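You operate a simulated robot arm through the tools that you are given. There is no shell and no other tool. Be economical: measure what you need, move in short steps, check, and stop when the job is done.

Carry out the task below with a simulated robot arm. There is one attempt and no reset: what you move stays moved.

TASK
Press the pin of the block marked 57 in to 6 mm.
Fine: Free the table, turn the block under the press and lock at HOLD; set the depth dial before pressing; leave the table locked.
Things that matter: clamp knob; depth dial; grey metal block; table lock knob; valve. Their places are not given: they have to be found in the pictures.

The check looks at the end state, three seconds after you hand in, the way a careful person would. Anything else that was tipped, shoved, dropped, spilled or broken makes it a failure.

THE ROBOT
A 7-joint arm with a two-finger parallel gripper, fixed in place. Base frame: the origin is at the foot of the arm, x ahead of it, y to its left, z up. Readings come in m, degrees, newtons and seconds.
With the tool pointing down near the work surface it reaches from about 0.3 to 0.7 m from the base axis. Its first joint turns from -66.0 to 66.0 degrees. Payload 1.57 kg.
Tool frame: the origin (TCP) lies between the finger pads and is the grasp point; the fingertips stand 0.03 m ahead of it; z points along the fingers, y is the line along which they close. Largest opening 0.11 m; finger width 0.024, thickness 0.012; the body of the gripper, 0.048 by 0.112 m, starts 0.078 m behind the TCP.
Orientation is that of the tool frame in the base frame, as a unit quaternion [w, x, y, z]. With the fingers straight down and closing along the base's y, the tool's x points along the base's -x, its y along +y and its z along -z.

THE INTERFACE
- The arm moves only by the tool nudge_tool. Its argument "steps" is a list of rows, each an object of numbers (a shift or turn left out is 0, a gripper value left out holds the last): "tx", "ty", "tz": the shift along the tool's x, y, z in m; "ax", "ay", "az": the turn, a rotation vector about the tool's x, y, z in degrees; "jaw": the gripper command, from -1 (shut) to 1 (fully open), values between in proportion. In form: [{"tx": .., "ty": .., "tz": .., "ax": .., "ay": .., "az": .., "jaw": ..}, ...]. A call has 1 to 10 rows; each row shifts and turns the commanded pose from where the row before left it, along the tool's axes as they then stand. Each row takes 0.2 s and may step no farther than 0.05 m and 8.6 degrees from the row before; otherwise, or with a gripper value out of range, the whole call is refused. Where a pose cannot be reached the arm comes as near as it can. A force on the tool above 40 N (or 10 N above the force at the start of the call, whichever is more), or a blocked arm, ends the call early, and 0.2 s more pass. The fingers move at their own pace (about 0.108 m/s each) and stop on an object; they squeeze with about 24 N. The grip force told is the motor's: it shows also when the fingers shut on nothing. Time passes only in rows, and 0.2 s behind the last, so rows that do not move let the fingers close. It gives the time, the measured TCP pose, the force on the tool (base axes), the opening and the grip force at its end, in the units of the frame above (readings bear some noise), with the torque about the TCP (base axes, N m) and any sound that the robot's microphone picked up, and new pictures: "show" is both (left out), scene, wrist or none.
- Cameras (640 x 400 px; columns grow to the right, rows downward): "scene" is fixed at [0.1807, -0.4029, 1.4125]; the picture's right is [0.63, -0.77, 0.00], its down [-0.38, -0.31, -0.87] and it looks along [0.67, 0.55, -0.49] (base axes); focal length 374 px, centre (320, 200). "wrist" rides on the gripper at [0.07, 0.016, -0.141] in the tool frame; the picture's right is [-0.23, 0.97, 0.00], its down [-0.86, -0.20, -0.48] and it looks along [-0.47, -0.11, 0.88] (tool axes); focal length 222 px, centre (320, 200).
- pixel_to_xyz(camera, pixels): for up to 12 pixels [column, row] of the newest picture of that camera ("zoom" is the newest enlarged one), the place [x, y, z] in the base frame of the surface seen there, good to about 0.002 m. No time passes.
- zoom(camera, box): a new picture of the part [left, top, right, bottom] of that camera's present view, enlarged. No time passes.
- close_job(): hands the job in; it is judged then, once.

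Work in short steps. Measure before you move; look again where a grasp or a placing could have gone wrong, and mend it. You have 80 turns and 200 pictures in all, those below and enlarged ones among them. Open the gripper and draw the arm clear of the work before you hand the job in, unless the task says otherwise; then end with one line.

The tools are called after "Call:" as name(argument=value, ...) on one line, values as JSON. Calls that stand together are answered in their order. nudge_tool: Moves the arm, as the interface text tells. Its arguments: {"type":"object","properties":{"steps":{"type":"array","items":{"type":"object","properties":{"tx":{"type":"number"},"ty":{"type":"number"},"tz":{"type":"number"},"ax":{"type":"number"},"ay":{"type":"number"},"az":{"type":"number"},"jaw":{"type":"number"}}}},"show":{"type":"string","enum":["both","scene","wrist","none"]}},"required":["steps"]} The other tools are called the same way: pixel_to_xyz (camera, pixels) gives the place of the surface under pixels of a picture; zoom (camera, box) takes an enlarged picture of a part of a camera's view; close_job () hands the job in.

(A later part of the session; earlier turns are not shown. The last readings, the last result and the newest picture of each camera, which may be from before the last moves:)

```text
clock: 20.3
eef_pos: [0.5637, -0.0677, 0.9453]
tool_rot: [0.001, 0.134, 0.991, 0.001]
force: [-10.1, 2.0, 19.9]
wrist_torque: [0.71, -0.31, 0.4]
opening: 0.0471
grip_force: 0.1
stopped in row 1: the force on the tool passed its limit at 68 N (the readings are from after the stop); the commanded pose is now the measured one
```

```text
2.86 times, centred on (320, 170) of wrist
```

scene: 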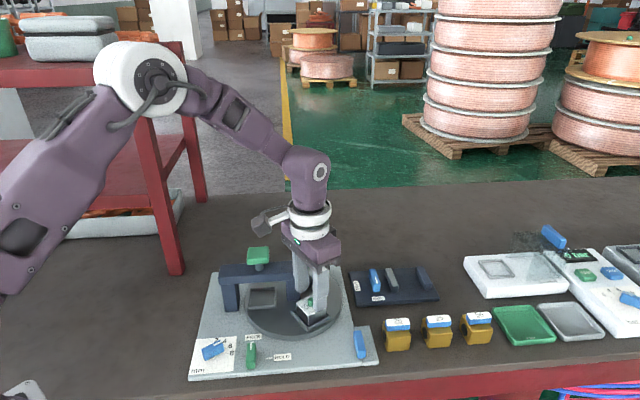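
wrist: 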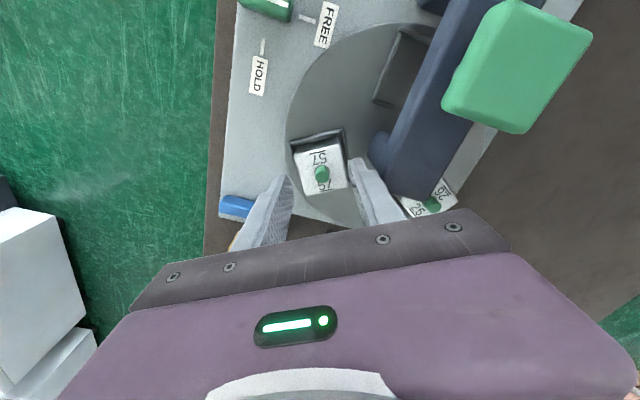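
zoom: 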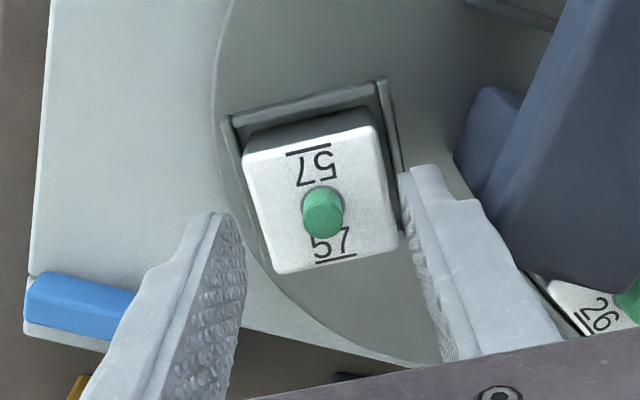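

Contact point by torque is about (0.578, -0.033). The inner finger's shoulder is landing on the beam's end, so a radial grip is blocked. I rise and turn the gripper 90° to hold the block tangentially, which keeps both fingers away from the beam.

Call:
nudge_tool(steps=[{"tz": -0.05}, {"tz": -0.03}, {"az": -8.5}, {"az": -8.5}, {"az": -8.5}, {"az": -8.5}, {"az": -8.5}, {"az": -8.5}, {}], show="none")

Call:
nudge_tool(steps=[{"az": -8.5}, {"az": -8.5}, {"az": -8.5}, {"az": -8.5}, {"az": -5}, {}])

Call:
zoom(camera="wrist", box=[220, 80, 420, 240])

Call:
zoom(camera="scene", box=[226, 245, 366, 335])

```text
clock: 22.3
eef_pos: [0.5637, -0.0678, 1.024]
tool_rot: [0.001, -0.306, 0.952, 0.001]
force: [0.5, 0.1, -0.6]
wrist_torque: [0.01, 0.02, 0.01]
opening: 0.0478
grip_force: 0.1
```

```text
clock: 23.7
eef_pos: [0.5624, -0.0668, 1.0235]
tool_rot: [0.001, -0.607, 0.795, 0.0]
force: [0.1, -0.3, 0.0]
wrist_torque: [-0.02, -0.02, 0.02]
opening: 0.0478
grip_force: 0.0
```

scene: 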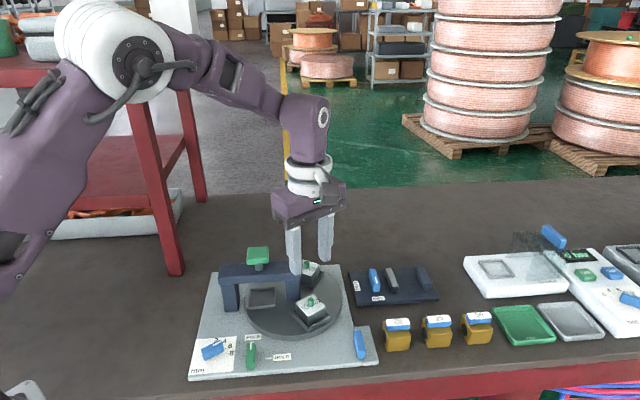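
wrist: 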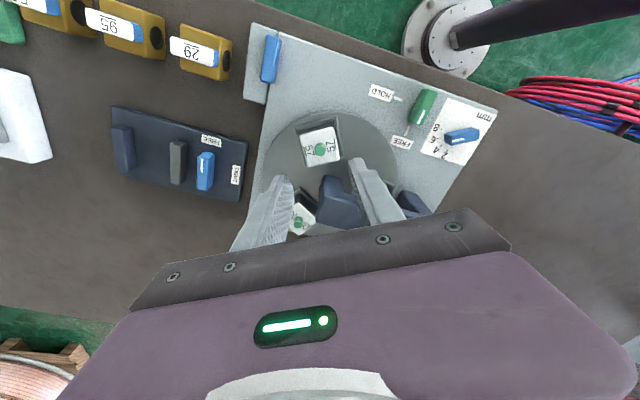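

```text
2.50 times, centred on (320, 160) of wrist
```

zoom: 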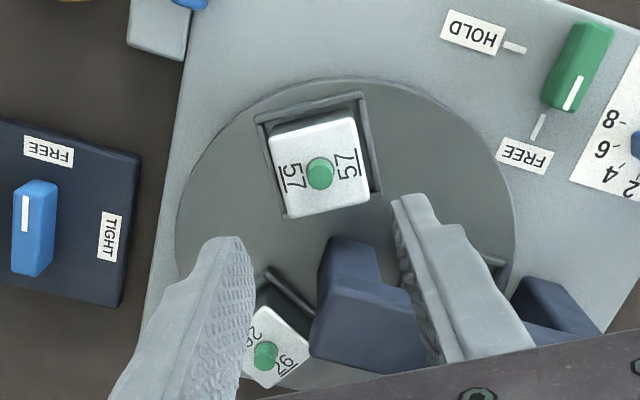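

```text
4.44 times, centred on (296, 290) of scene
```

zoom: 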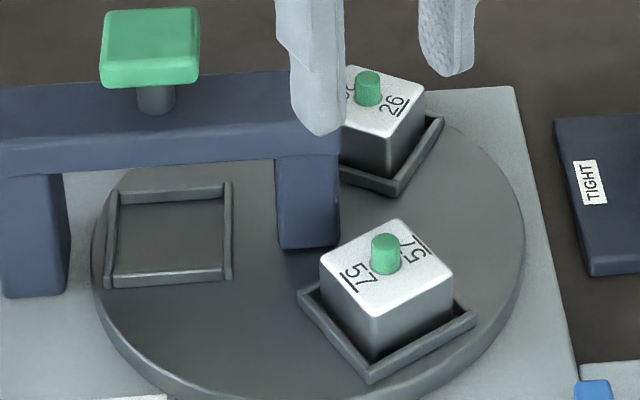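

Tool y is at 165°, tangential. I descend to TCP z 0.922 and watch the force.

Call:
nudge_tool(steps=[{"tz": 0.04}, {"tz": 0.03}, {"tz": 0.016}, {"tz": 0.016}, {}])

Call:
zoom(camera="scene", box=[256, 265, 356, 335])

Call:
zoom(camera="wrist", box=[220, 100, 420, 240])

```text
clock: 24.9
eef_pos: [0.5638, -0.0676, 0.9232]
tool_rot: [0.001, -0.606, 0.795, 0.0]
force: [-0.2, -0.2, 0.9]
wrist_torque: [0.02, 0.02, 0.04]
opening: 0.0482
grip_force: 0.0
```

scene: 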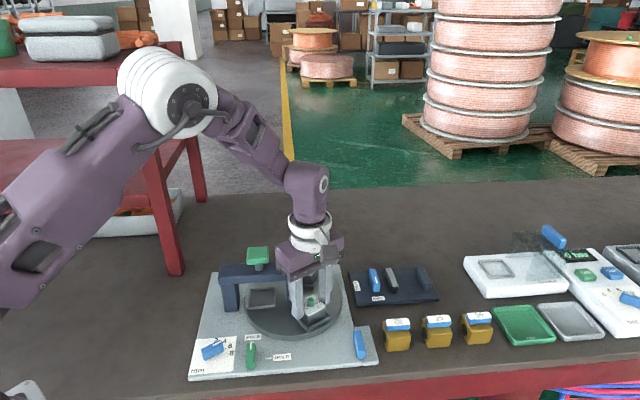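
wrist: 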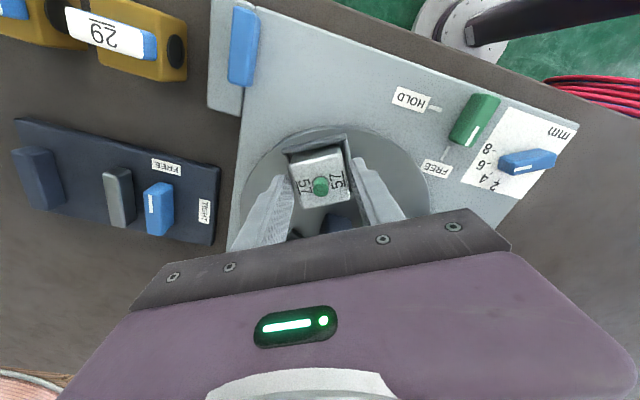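

```text
5.71 times, centred on (306, 300) of scene
```

zoom: 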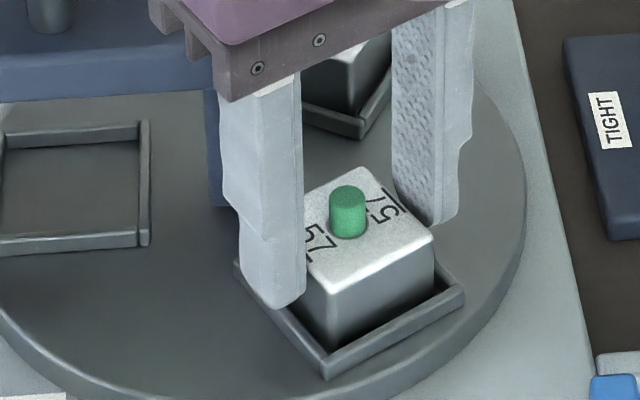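

```text
2.86 times, centred on (320, 170) of wrist
```

zoom: 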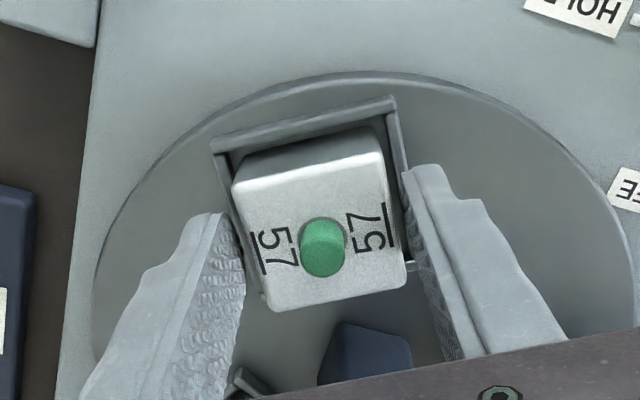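

Fingers straddle block 57 cleanly. I close on it.

Call:
nudge_tool(steps=[{"jaw": -1}, {}, {}], show="none")

```text
clock: 25.7
eef_pos: [0.5643, -0.0682, 0.922]
tool_rot: [0.001, -0.606, 0.795, 0.0]
force: [0.1, -0.5, 0.6]
wrist_torque: [-0.01, 0.02, -0.01]
opening: 0.0413
grip_force: 24.3
```

Block is held (0.041 m). I try a first 15° of clockwise arc.

Call:
nudge_tool(steps=[{"tx": -0.0003, "ty": 0.0053, "az": 5}, {"tx": -0.0003, "ty": 0.0053, "az": 5}, {"tx": -0.0003, "ty": 0.0053, "az": 5}, {}], show="scene")

Call:
zoom(camera="scene", box=[226, 245, 366, 335])

```text
clock: 26.7
eef_pos: [0.5475, -0.0614, 0.9228]
tool_rot: [0.0, -0.498, 0.867, 0.001]
force: [0.1, 0.4, -0.1]
wrist_torque: [0.02, -0.03, -0.04]
opening: 0.0414
grip_force: 23.9
```

scene: 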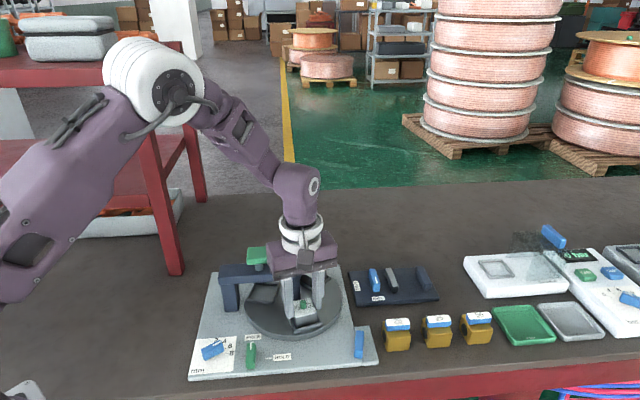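

```text
4.44 times, centred on (296, 290) of scene
```

zoom: 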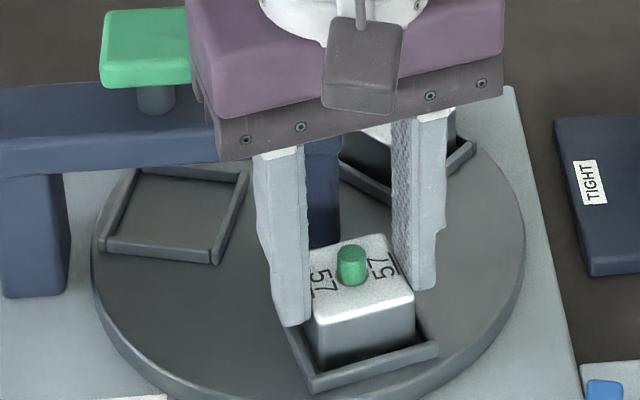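

The table turns with the block at almost no force. I continue another 30°.

Call:
nudge_tool(steps=[{"tx": -0.0003, "ty": 0.0053, "az": 5}, {"tx": -0.0003, "ty": 0.0053, "az": 5}, {"tx": -0.0003, "ty": 0.0053, "az": 5}, {"tx": -0.0003, "ty": 0.0053, "az": 5}, {"tx": -0.0003, "ty": 0.0053, "az": 5}, {"tx": -0.0003, "ty": 0.0053, "az": 5}, {}])

Call:
zoom(camera="scene", box=[226, 235, 366, 335])

Call:
zoom(camera="wrist", box=[220, 100, 420, 240])

```text
clock: 28.3
eef_pos: [0.5263, -0.0391, 0.921]
tool_rot: [0.001, -0.254, 0.967, -0.001]
force: [-5.7, -2.7, 18.1]
wrist_torque: [-0.16, 0.3, 0.06]
opening: 0.0417
grip_force: 24.4
```

scene: 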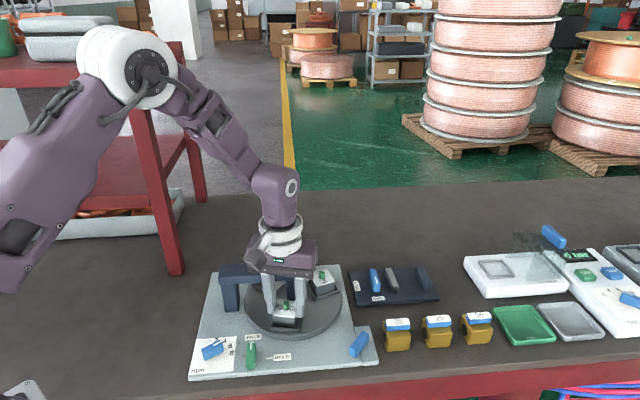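
wrist: 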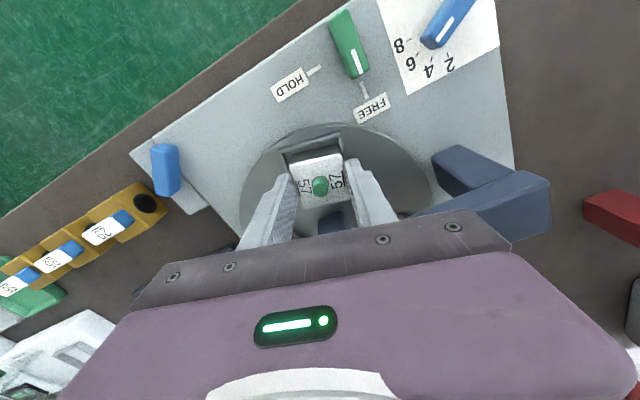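

```text
4.00 times, centred on (296, 285) of scene
```

zoom: 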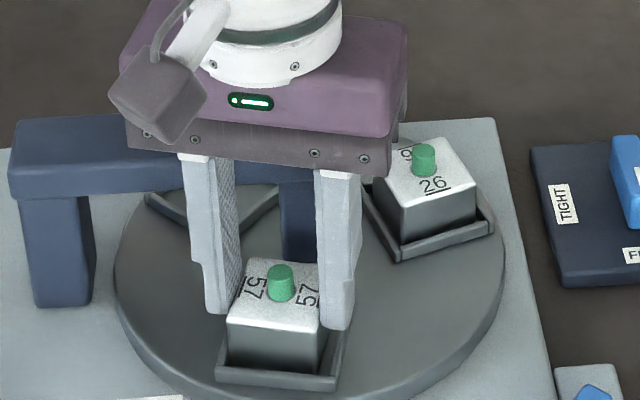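

```text
2.86 times, centred on (320, 170) of wrist
```

zoom: 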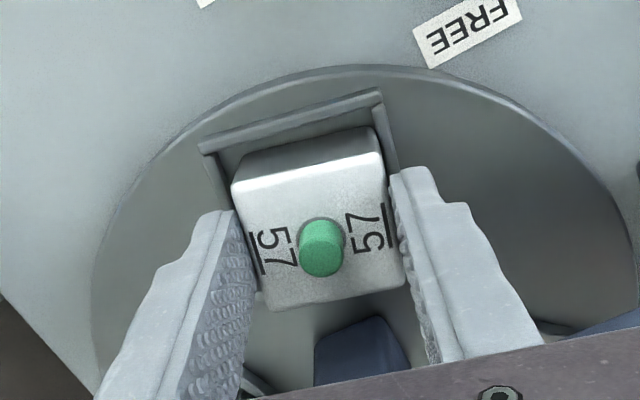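

Notably the blue handle at scene (360, 345) turned along with the table, so it is the table's turning knob. There is an 18 N upward force here, so I release block 57, rise and use that knob for the rest.

Call:
nudge_tool(steps=[{"tz": -0.001, "jaw": -0.1}, {}, {"tz": -0.04}, {"tz": -0.04}, {"tz": -0.04}, {}])

Call:
zoom(camera="scene", box=[226, 240, 386, 370])

Call:
zoom(camera="scene", box=[330, 320, 390, 370])

Call:
pixel_to_xyz(camera="zoom", pixels=[[280, 140], [340, 90], [380, 115], [315, 190], [330, 140], [250, 190], [400, 120], [430, 180], [300, 60]])

```text
clock: 29.7
eef_pos: [0.5261, -0.0392, 1.0433]
tool_rot: [0.0, -0.256, 0.967, -0.001]
force: [0.8, 0.6, -0.7]
wrist_torque: [0.04, 0.05, 0.03]
opening: 0.0493
grip_force: 0.0
```

scene: 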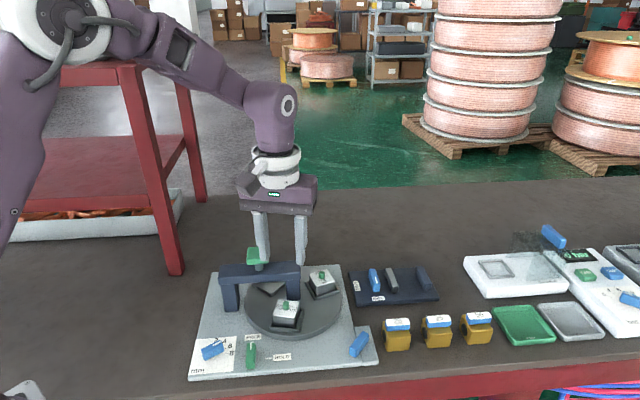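
wrist: 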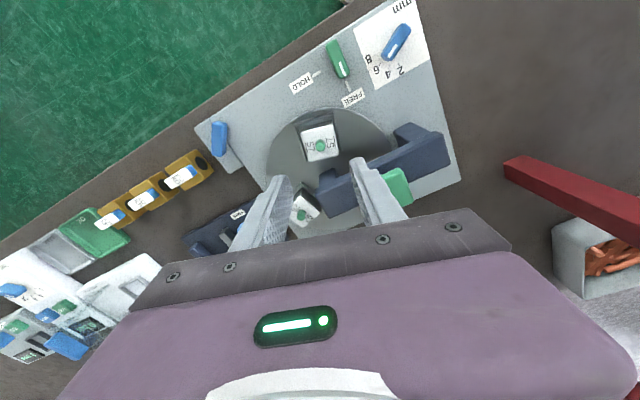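

```text
3.08 times, centred on (306, 305) of scene
```

zoom: 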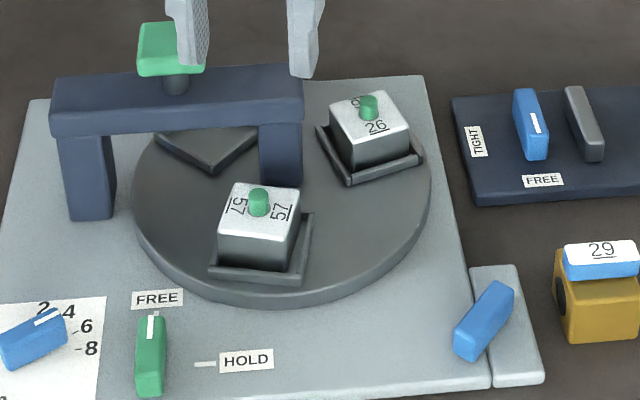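

```text
8.00 times, centred on (360, 345) of scene
```

zoom: 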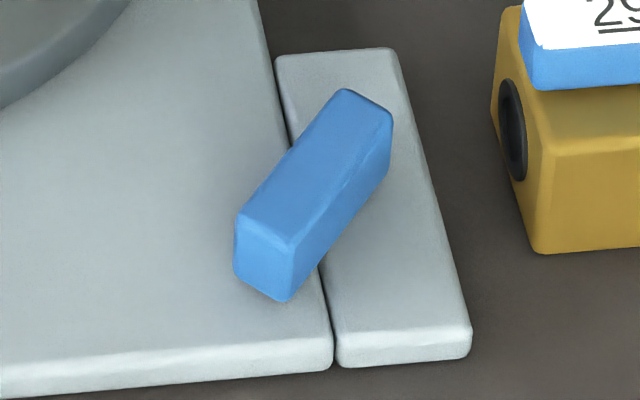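

```text
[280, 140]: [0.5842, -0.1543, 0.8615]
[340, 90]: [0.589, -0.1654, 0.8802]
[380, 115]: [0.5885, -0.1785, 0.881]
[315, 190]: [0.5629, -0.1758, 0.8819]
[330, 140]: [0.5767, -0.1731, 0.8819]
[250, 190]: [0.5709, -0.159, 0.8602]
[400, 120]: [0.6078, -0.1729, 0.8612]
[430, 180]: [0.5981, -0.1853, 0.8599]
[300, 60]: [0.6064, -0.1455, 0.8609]
```

Block 57 still sits well in its socket. I measure the blue turning knob.

Call:
pixel_to_xyz(camera="zoom", pixels=[[350, 97], [385, 120], [290, 238], [245, 212], [265, 228], [366, 108], [316, 166]])

Call:
zoom(camera="wrist", box=[190, 100, 390, 230])

Call:
pixel_to_xyz(camera="wrist", pixels=[[213, 124], [226, 123], [228, 150], [214, 152], [219, 137], [320, 146]])

```text
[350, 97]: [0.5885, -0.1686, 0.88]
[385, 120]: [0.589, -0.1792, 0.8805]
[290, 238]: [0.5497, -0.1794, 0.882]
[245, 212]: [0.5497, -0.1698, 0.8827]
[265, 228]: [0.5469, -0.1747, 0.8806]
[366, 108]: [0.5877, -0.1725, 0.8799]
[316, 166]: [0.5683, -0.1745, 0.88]
```

```text
3.08 times, centred on (290, 165) of wrist
```

zoom: 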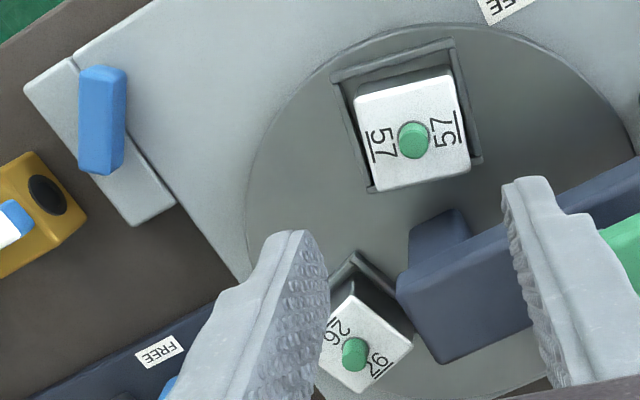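

```text
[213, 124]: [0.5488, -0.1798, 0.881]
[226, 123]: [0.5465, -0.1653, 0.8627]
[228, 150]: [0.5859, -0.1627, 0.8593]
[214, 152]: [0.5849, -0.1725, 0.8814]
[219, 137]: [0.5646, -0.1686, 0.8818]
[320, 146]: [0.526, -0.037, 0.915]
```

The knob is centred at about (0.568, -0.174) with its bar at about 0°. It went from 44° to 0° while the table turned 45°, so it follows the table one to one. Block 57's pin is at 207° and needs to reach about 133°, so about 74° more clockwise. I square the gripper and move over the knob.

Call:
nudge_tool(steps=[{"az": 7.5, "jaw": -0.2}, {"az": 7.5}, {"az": 7.5}, {"az": 7.2}, {"tx": -0.014, "ty": -0.045}, {"tx": -0.014, "ty": -0.045}, {"tx": -0.014, "ty": -0.045}, {"tz": 0.04}, {}])

Call:
zoom(camera="wrist", box=[220, 80, 420, 240])

```text
clock: 31.7
eef_pos: [0.5674, -0.1736, 1.0018]
tool_rot: [0.001, 0.0, 1.0, 0.001]
force: [0.6, 0.5, -0.2]
wrist_torque: [0.0, 0.05, 0.01]
opening: 0.0439
grip_force: 0.0
```

scene: 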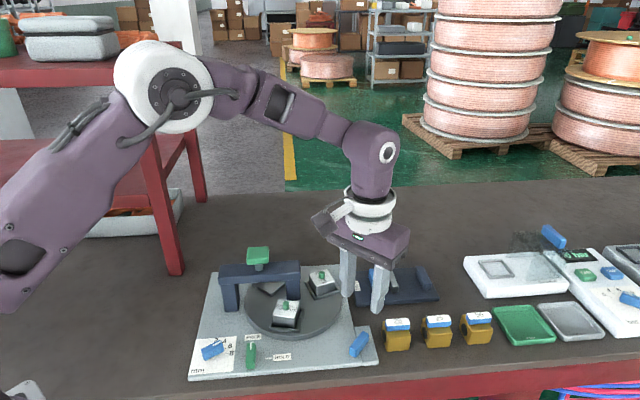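
wrist: 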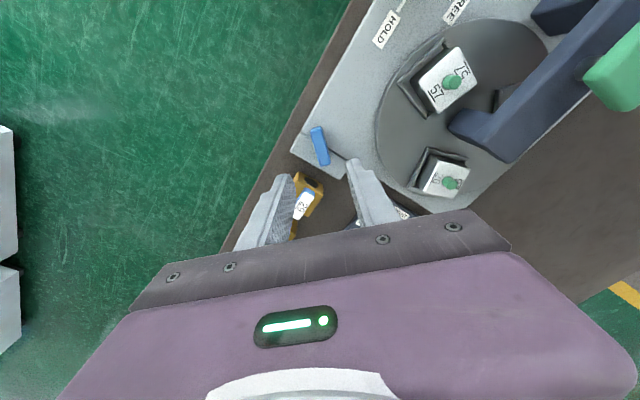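

```text
2.50 times, centred on (320, 160) of wrist
```

zoom: 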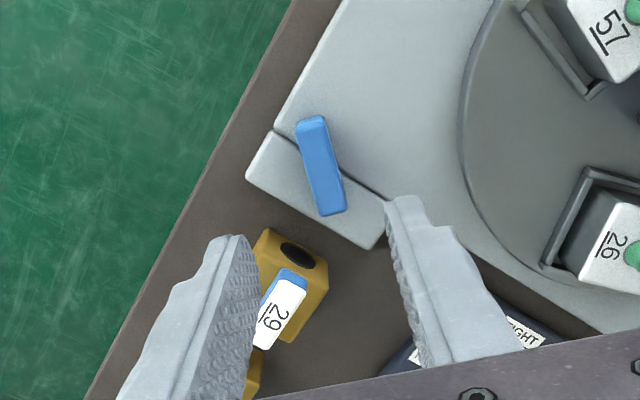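

I check where valve 29 stands relative to the finger path.

Call:
pixel_to_xyz(camera="wrist", pixels=[[299, 173], [322, 186], [310, 180], [295, 182], [312, 195], [319.5, 128], [323, 163], [321, 147]])

```text
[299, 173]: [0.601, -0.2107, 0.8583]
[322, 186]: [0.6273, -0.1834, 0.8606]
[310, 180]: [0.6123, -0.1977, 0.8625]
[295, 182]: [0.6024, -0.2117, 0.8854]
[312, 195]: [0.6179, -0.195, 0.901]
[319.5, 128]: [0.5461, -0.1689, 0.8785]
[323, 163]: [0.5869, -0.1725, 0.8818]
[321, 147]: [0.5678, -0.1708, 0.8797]
```

Valve 29's nearest corner is at (0.602, -0.211), well clear. I descend over the knob.

Call:
nudge_tool(steps=[{"tz": 0.04, "ty": 0.001}, {"tz": 0.04}, {"tz": 0.023}, {}], show="wrist")

Call:
zoom(camera="wrist", box=[240, 100, 400, 230])

```text
clock: 32.7
eef_pos: [0.5674, -0.1708, 0.8998]
tool_rot: [0.0, 0.0, 1.0, 0.0]
force: [-0.1, -0.1, -0.8]
wrist_torque: [0.02, -0.04, -0.02]
opening: 0.044
grip_force: 0.1
```

wrist: 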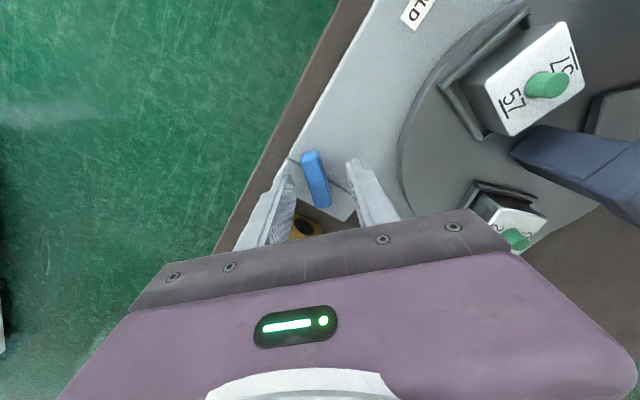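

```text
3.08 times, centred on (320, 165) of wrist
```

zoom: 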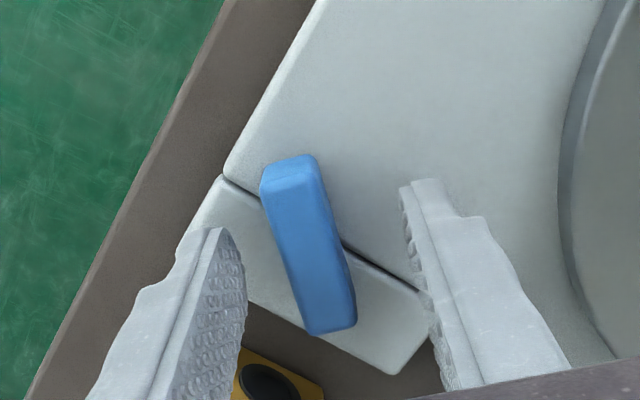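

The knob is a touch left of the jaw's middle; I shift 2 mm and close.

Call:
nudge_tool(steps=[{"ty": -0.002, "jaw": -1}, {}, {}], show="none")

```text
clock: 33.5
eef_pos: [0.5681, -0.1735, 0.899]
tool_rot: [0.0, 0.001, 1.0, 0.001]
force: [-4.6, -3.1, -0.8]
wrist_torque: [-0.08, -0.1, -0.03]
opening: 0.0149
grip_force: 31.2
```

Gripped with little side force. I turn clockwise 40° and check.

Call:
nudge_tool(steps=[{"az": 8}, {"az": 8}, {"az": 8}, {"az": 8}, {"az": 8}, {}], show="scene")

Call:
zoom(camera="scene", box=[206, 240, 386, 370])

```text
clock: 34.9
eef_pos: [0.5674, -0.1719, 0.9004]
tool_rot: [-0.001, 0.343, 0.94, 0.002]
force: [-13.7, 19.2, 2.0]
wrist_torque: [0.6, 0.57, -0.02]
opening: 0.015
grip_force: 31.2
```

scene: 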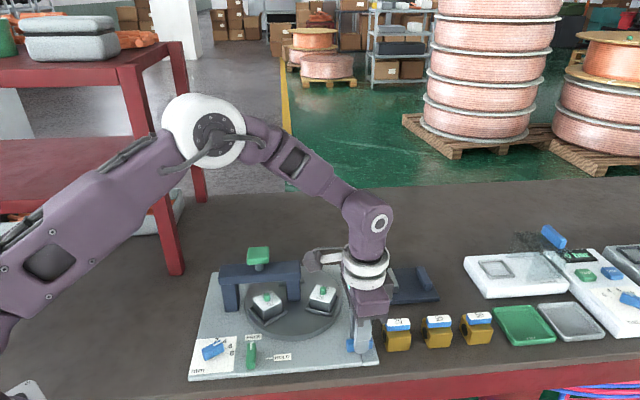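

```text
3.08 times, centred on (296, 305) of scene
```

zoom: 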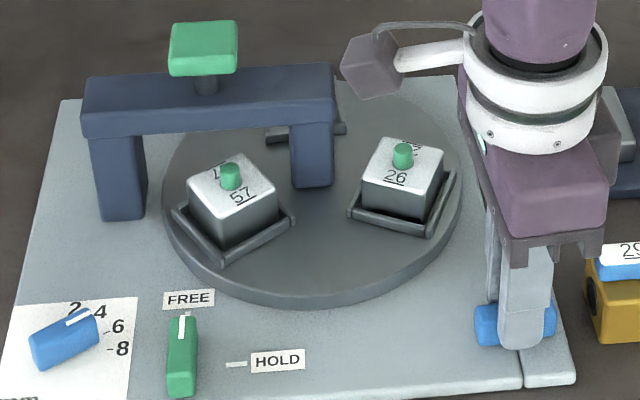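

It turns well. I ease the side load and turn 30° more.

Call:
nudge_tool(steps=[{"tx": 0.0015, "ty": 0.0005}, {"az": 7.5}, {"az": 7.5}, {"az": 7.5}, {"az": 7.5}, {}], show="scene")

Call:
zoom(camera="scene", box=[206, 240, 356, 345])

Call:
pixel_to_xyz(camera="scene", pixels=[[323, 294], [302, 310]])

```text
clock: 36.3
eef_pos: [0.5685, -0.1712, 0.8998]
tool_rot: [0.0, 0.574, 0.819, 0.002]
force: [3.9, 27.6, 1.0]
wrist_torque: [0.21, -0.12, -0.03]
opening: 0.0149
grip_force: 30.5
```

scene: 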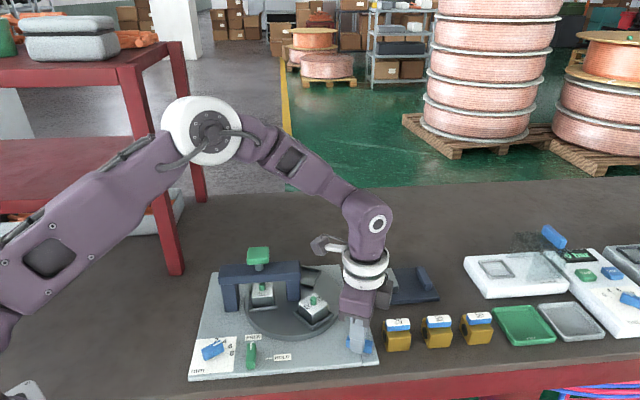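

```text
3.81 times, centred on (281, 292) of scene
```

zoom: 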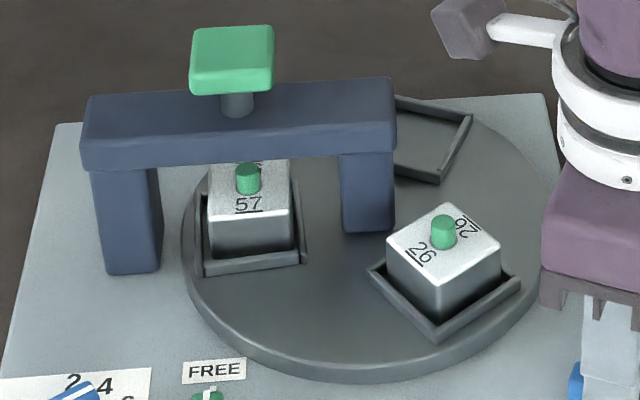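

```text
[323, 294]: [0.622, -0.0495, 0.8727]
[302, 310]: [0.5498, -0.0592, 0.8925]
```

Block 57 is now under the beam with about 5° left: block 26's pin is still slightly right of where 57 was. I turn 5° more, easing the side load.

Call:
nudge_tool(steps=[{"tx": 0.002}, {"az": 5}, {}], show="scene")

Call:
zoom(camera="scene", box=[226, 255, 354, 335])

Call:
pixel_to_xyz(camera="zoom", pixels=[[352, 240], [432, 200], [497, 262], [412, 302], [423, 222], [155, 140], [157, 118]])

```text
clock: 37.1
eef_pos: [0.5693, -0.1717, 0.8999]
tool_rot: [0.003, 0.609, 0.793, 0.0]
force: [24.4, 11.8, -10.0]
wrist_torque: [-0.54, -0.63, 0.04]
opening: 0.0148
grip_force: 30.7
```

scene: 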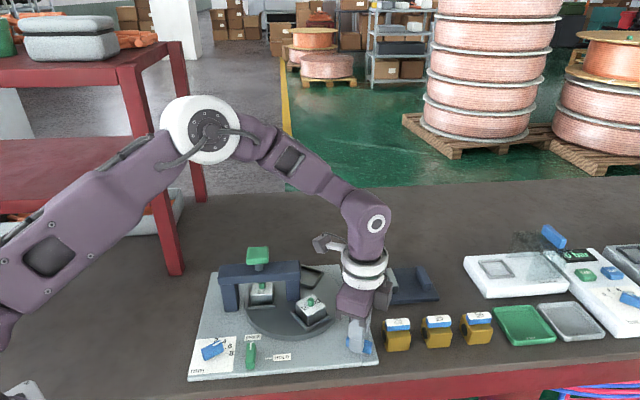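

```text
5.00 times, centred on (290, 295) of scene
```

zoom: 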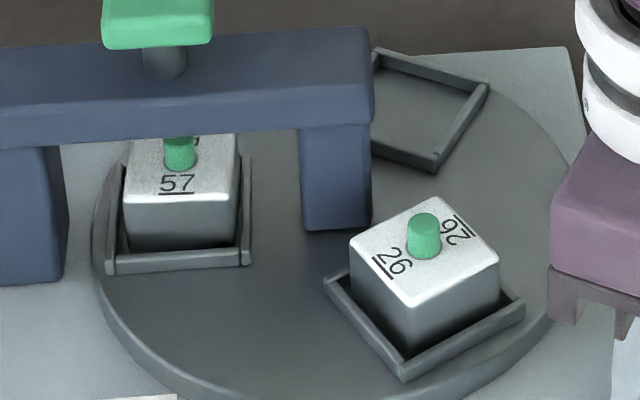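

```text
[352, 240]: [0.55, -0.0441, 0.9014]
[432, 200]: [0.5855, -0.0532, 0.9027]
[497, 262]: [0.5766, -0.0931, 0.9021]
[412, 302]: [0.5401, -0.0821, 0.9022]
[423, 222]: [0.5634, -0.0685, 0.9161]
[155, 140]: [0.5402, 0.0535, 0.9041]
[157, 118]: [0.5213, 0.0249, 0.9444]
```

Block 26 now appears at exactly the pixels where 57 was, so the table has turned 120°. I relax the side load, release and rise.

Call:
nudge_tool(steps=[{"ty": 0.002, "tz": 0.0005}, {}, {"jaw": -0.2}, {}, {"tz": -0.04}, {"tz": -0.04}, {"tz": -0.04}, {}])

Call:
zoom(camera="scene", box=[226, 240, 290, 320])

Call:
zoom(camera="scene", box=[226, 255, 354, 335])

Call:
pixel_to_xyz(camera="zoom", pixels=[[180, 140], [178, 162], [126, 196], [236, 196], [235, 140], [132, 140], [165, 65], [115, 165], [245, 165], [112, 262], [246, 258], [158, 10]])

```text
clock: 38.9
eef_pos: [0.567, -0.1686, 1.0212]
tool_rot: [0.001, 0.609, 0.793, 0.001]
force: [0.4, 0.9, -0.9]
wrist_torque: [0.0, -0.01, -0.02]
opening: 0.044
grip_force: 0.1
```

scene: 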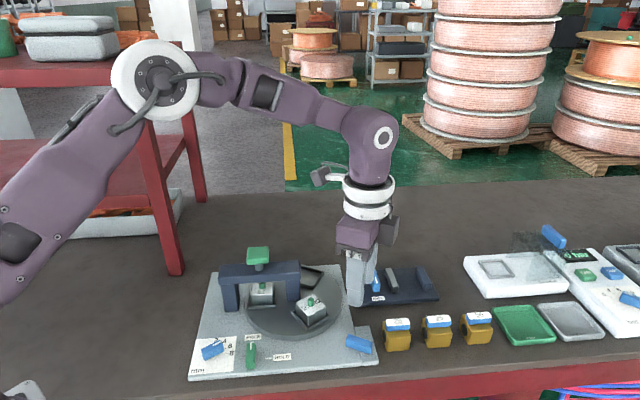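
wrist: 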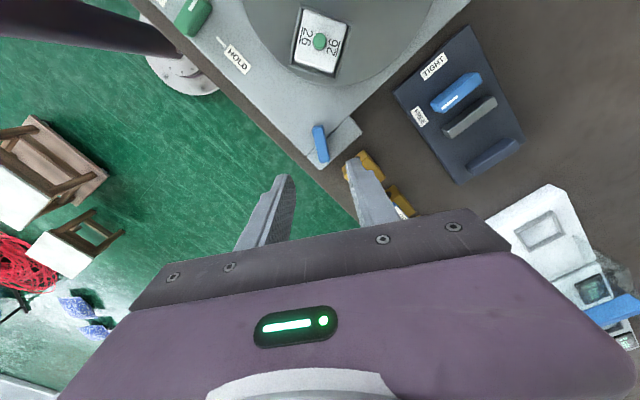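

```text
5.00 times, centred on (258, 280) of scene
```

zoom: 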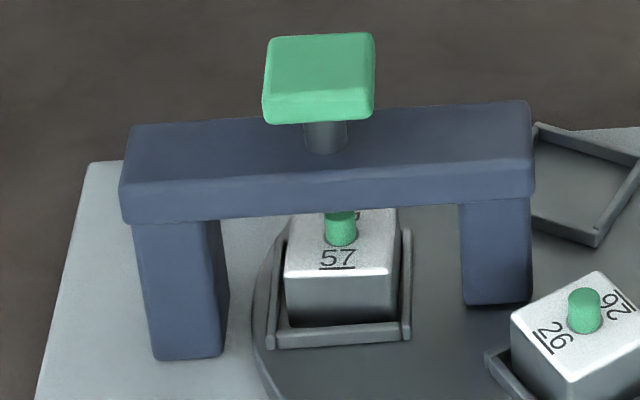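

```text
5.00 times, centred on (290, 295) of scene
```

zoom: 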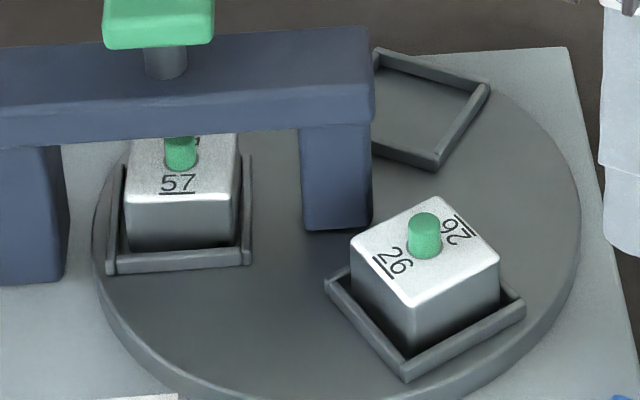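

```text
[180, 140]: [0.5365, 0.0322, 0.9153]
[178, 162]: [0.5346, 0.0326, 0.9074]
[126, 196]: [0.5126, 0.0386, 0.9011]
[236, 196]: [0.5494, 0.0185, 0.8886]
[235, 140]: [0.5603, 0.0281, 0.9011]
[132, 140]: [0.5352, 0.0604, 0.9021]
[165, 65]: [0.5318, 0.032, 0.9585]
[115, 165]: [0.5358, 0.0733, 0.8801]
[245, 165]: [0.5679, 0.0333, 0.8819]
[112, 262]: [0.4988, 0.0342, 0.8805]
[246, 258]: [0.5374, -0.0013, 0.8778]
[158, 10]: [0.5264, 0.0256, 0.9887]
```

Block 57's pin (about (0.539, 0.035)) lies beneath the ram (about (0.537, 0.036)). Now I return to the lock knob: travel, then turn the gripper back.

Call:
nudge_tool(steps=[{"tz": -0.02}, {"tx": 0.0383, "ty": -0.024}, {"tx": 0.0383, "ty": -0.024}, {"tx": 0.0383, "ty": -0.024}, {"tx": 0.0383, "ty": -0.024}, {"az": -8.5}, {"az": -8.5}, {"az": -8.5}, {"az": -8.5}, {"az": -8.5}], show="none")

Call:
nudge_tool(steps=[{"az": -8.5}, {"az": -8.5}, {"az": -8.5}, {"az": -8.5}, {"az": -8.5}, {"az": -8.5}, {"az": -8.5}, {"az": -8.5}, {"az": -8.5}, {"az": -3}], show="wrist")

Call:
zoom(camera="wrist", box=[240, 80, 420, 220])

```text
clock: 41.1
eef_pos: [0.4358, -0.0467, 1.0383]
tool_rot: [0.001, 0.279, 0.96, 0.001]
force: [-0.8, -0.1, -0.5]
wrist_torque: [0.01, -0.04, -0.01]
opening: 0.0442
grip_force: 0.1
```

```text
clock: 43.3
eef_pos: [0.436, -0.0485, 1.039]
tool_rot: [0.001, -0.398, 0.917, 0.0]
force: [0.2, 0.2, -0.3]
wrist_torque: [-0.02, 0.0, -0.01]
opening: 0.0438
grip_force: 0.1
```

wrist: 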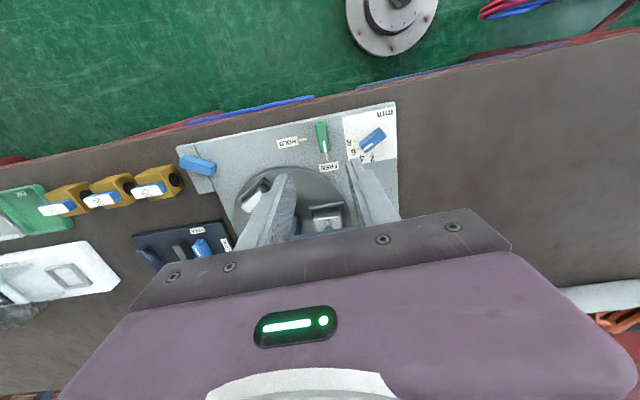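

```text
2.86 times, centred on (330, 150) of wrist
```

zoom: 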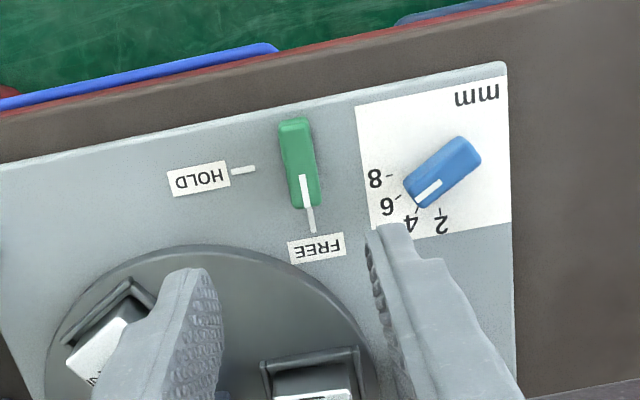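

The lock is ready to grip. The dial seems near 6, but I take a closer overhead look to verify with parallax in mind.

Call:
zoom(camera="wrist", box=[335, 100, 405, 165])

Call:
zoom(camera="scene", box=[188, 330, 248, 370])

```text
6.15 times, centred on (370, 132) of wrist
```

zoom: 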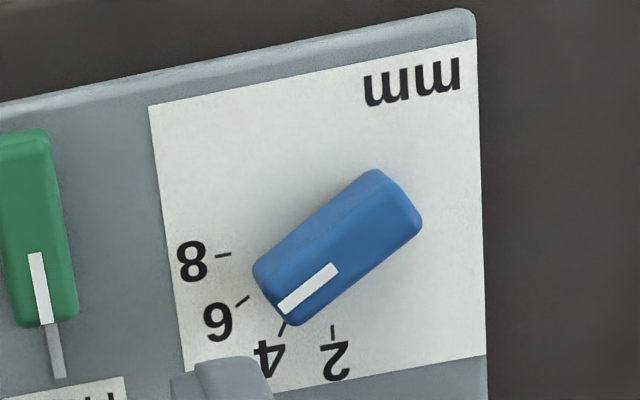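

```text
10.00 times, centred on (218, 350) of scene
```

zoom: 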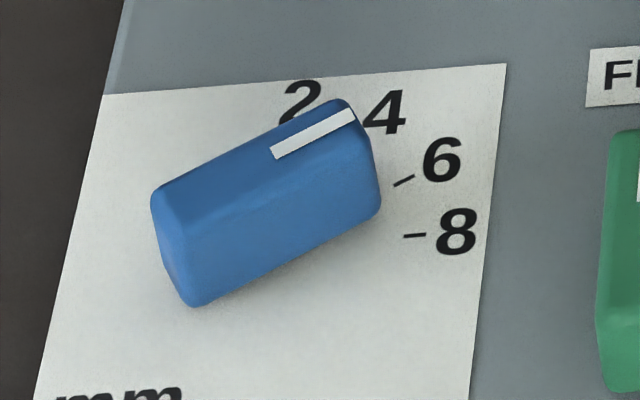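

The pointer direction (about 142° in this picture, 27.4° in the scene) matches the 6 tick (146°, 26.6°). The dial is right. Now down onto the lock knob and close.

Call:
nudge_tool(steps=[{"tx": -0.0014, "ty": 0.003, "tz": 0.04}, {"tz": 0.045}, {"tz": 0.04}, {"tz": 0.015}, {}, {"jaw": -1}, {}, {}], show="wrist")

```text
clock: 45.1
eef_pos: [0.4357, -0.0426, 0.8993]
tool_rot: [0.001, -0.398, 0.918, 0.0]
force: [-4.7, 5.8, -10.5]
wrist_torque: [0.37, -0.45, -0.69]
opening: 0.0151
grip_force: 31.2
```

wrist: 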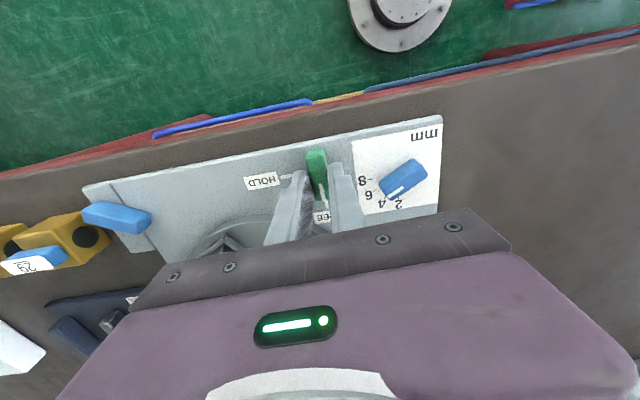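

Gripped about 4 mm toward the FREE end, so I turn clockwise with a small matching arc. Half way first.

Call:
nudge_tool(steps=[{"az": 8.5, "ty": -0.0005}, {"az": 8.5, "ty": -0.0005}, {"az": 8.5, "ty": -0.0005}, {"az": 8.5, "ty": -0.0005}, {"az": 8.5, "ty": -0.0005}, {}], show="none")

```text
clock: 46.5
eef_pos: [0.4362, -0.0443, 0.9003]
tool_rot: [0.0, -0.039, 0.999, 0.0]
force: [-16.2, 31.2, 6.8]
wrist_torque: [0.74, 0.52, -0.11]
opening: 0.0149
grip_force: 31.6
```

The side force is 31 N toward base +y; I shift that way to relieve it, then continue.

Call:
nudge_tool(steps=[{"ty": 0.0025, "tx": 0.001}, {"az": 8.5}, {"az": 8.5}, {}], show="none")

```text
clock: 47.5
eef_pos: [0.4359, -0.0457, 0.8984]
tool_rot: [0.001, 0.111, 0.994, -0.001]
force: [-9.4, 2.9, -18.4]
wrist_torque: [-0.06, -0.21, 0.0]
opening: 0.0149
grip_force: 30.8
```

Loads are low. I turn the remaining 30° to HOLD.

Call:
nudge_tool(steps=[{"az": 8.5}, {"az": 8.5}, {"az": 8}, {"az": 5}, {}], show="wrist")

Call:
zoom(camera="wrist", box=[250, 100, 400, 240])

```text
clock: 48.7
eef_pos: [0.4348, -0.0463, 0.9004]
tool_rot: [0.0, 0.366, 0.931, 0.0]
force: [0.1, -4.3, -0.2]
wrist_torque: [0.05, 0.23, 0.01]
opening: 0.015
grip_force: 30.7
stopped in row 5: the force on the tool passed its limit at 41 N (the readings are from after the stop); the commanded pose is now the measured one
```

wrist: 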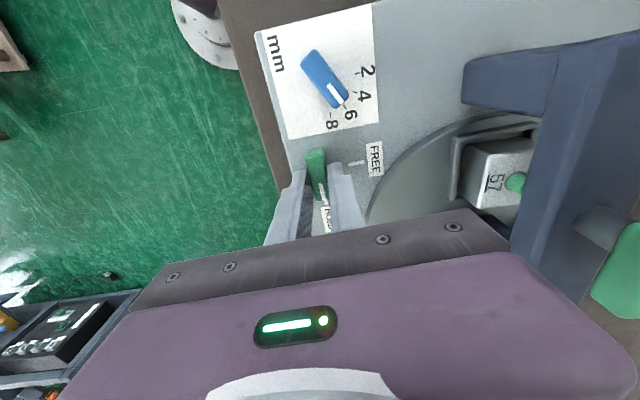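

```text
2.86 times, centred on (325, 170) of wrist
```

zoom: 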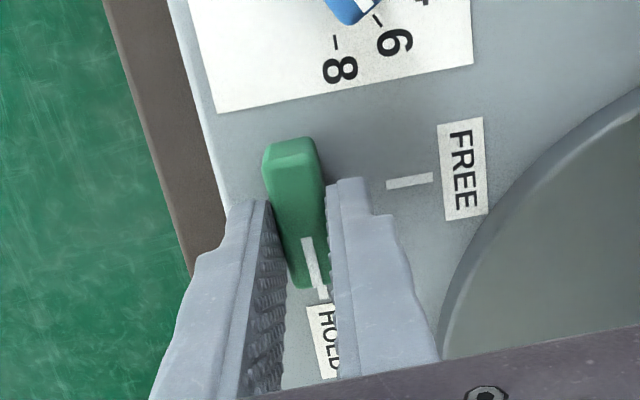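

The knob is at -43°, pointing to HOLD. I release, rise with closed jaw later, and measure the press head.

Call:
nudge_tool(steps=[{"jaw": -0.2}, {}, {"tz": -0.045}, {"tz": -0.045}, {"tz": -0.045}, {"jaw": -1, "tz": -0.03}, {}])

Call:
zoom(camera="scene", box=[188, 325, 308, 385])

Call:
zoom(camera="scene", box=[226, 240, 290, 320])

Call:
pixel_to_xyz(camera="zoom", pixels=[[277, 42], [370, 37], [370, 95], [270, 102], [322, 68]])

```text
clock: 50.3
eef_pos: [0.4361, -0.0444, 1.0668]
tool_rot: [0.001, 0.365, 0.931, -0.001]
force: [-0.3, -0.1, 0.4]
wrist_torque: [-0.03, 0.01, -0.03]
opening: 0.0
grip_force: 21.2
```

scene: 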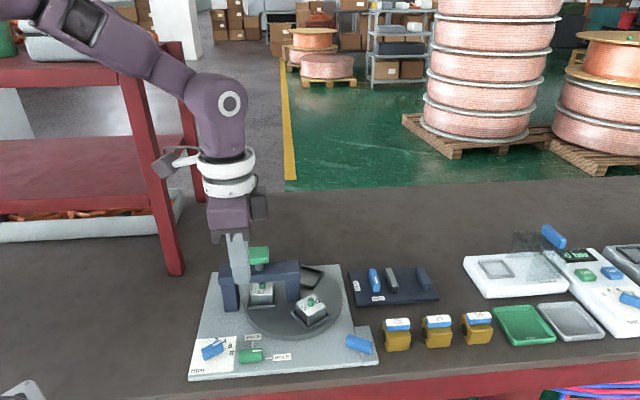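
wrist: 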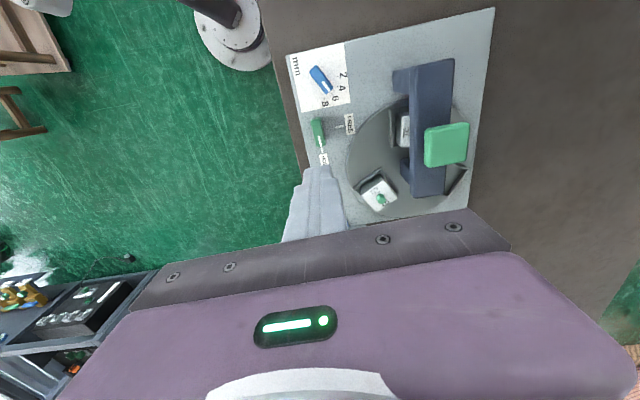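

```text
5.33 times, centred on (248, 355) of scene
```

zoom: 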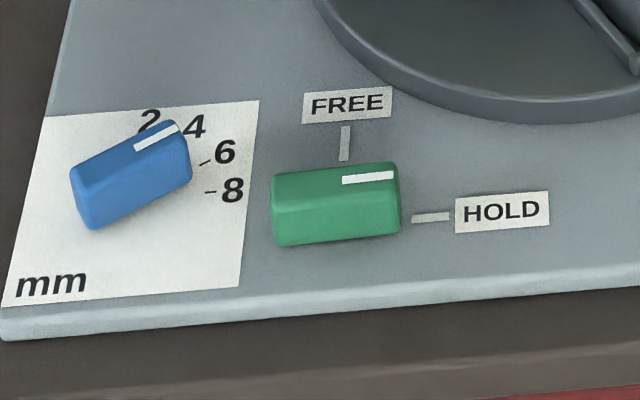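

```text
5.00 times, centred on (258, 280) of scene
```

zoom: 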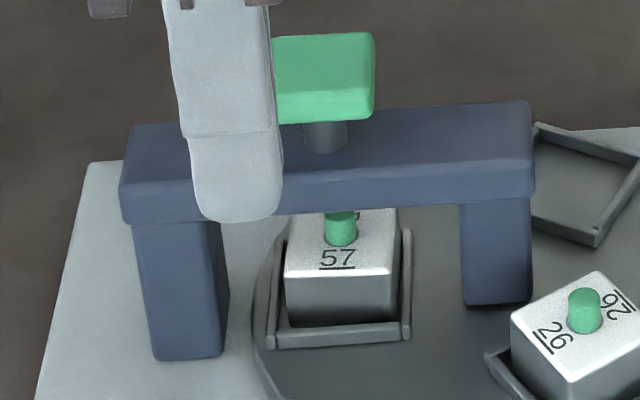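

```text
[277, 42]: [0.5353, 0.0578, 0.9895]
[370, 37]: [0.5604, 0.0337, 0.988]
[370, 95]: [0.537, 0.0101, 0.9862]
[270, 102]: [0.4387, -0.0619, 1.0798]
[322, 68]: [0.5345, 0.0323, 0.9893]
```

HOLD is confirmed and the head's top is centred at about (0.536, 0.034, 0.989). I move the closed fingers over it and come down to just above.

Call:
nudge_tool(steps=[{"tx": -0.0066, "ty": 0.0422}, {"tx": -0.0066, "ty": 0.0422}, {"tx": -0.0067, "ty": 0.0422}, {"tz": 0.03}, {"tz": 0.01}, {}])

Call:
zoom(camera="scene", box=[216, 225, 306, 315])

Call:
zoom(camera="wrist", box=[250, 100, 400, 240])

```text
clock: 51.7
eef_pos: [0.5384, 0.0343, 1.025]
tool_rot: [0.0, 0.365, 0.931, -0.001]
force: [-0.4, 0.0, -0.1]
wrist_torque: [-0.01, -0.02, -0.03]
opening: 0.0
grip_force: 21.3
```

scene: 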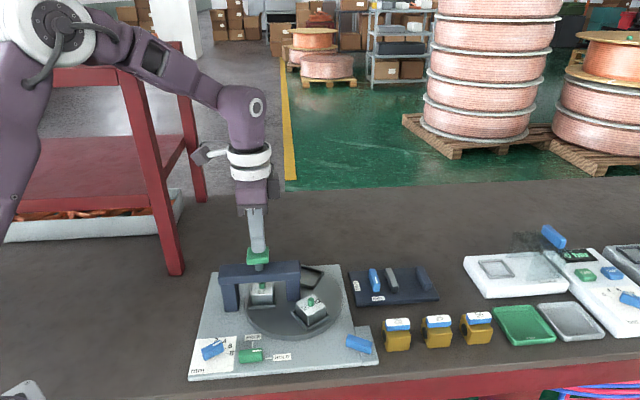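
wrist: 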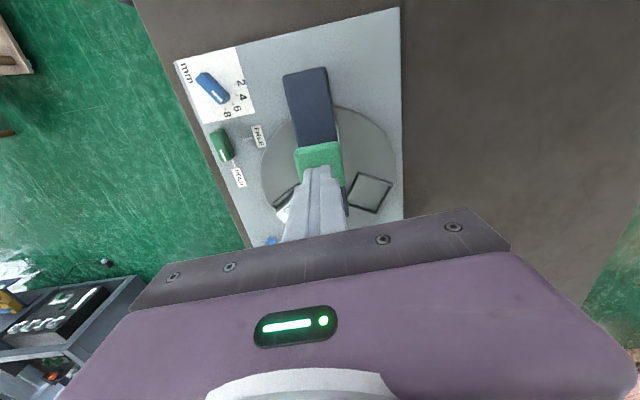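

```text
4.44 times, centred on (261, 270) of scene
```

zoom: 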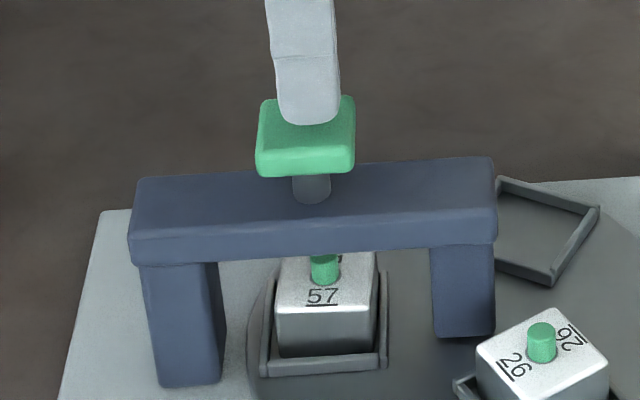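

```text
2.86 times, centred on (325, 170) of wrist
```

zoom: 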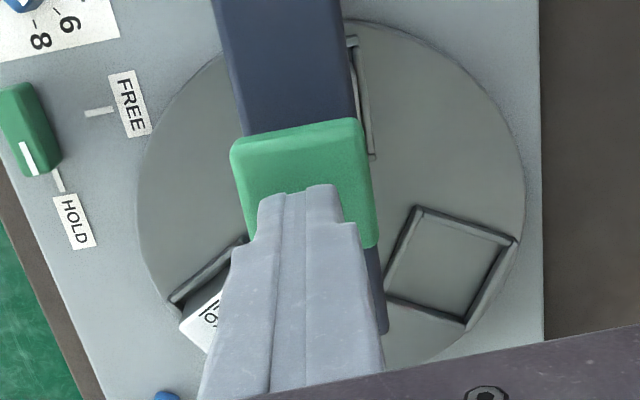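

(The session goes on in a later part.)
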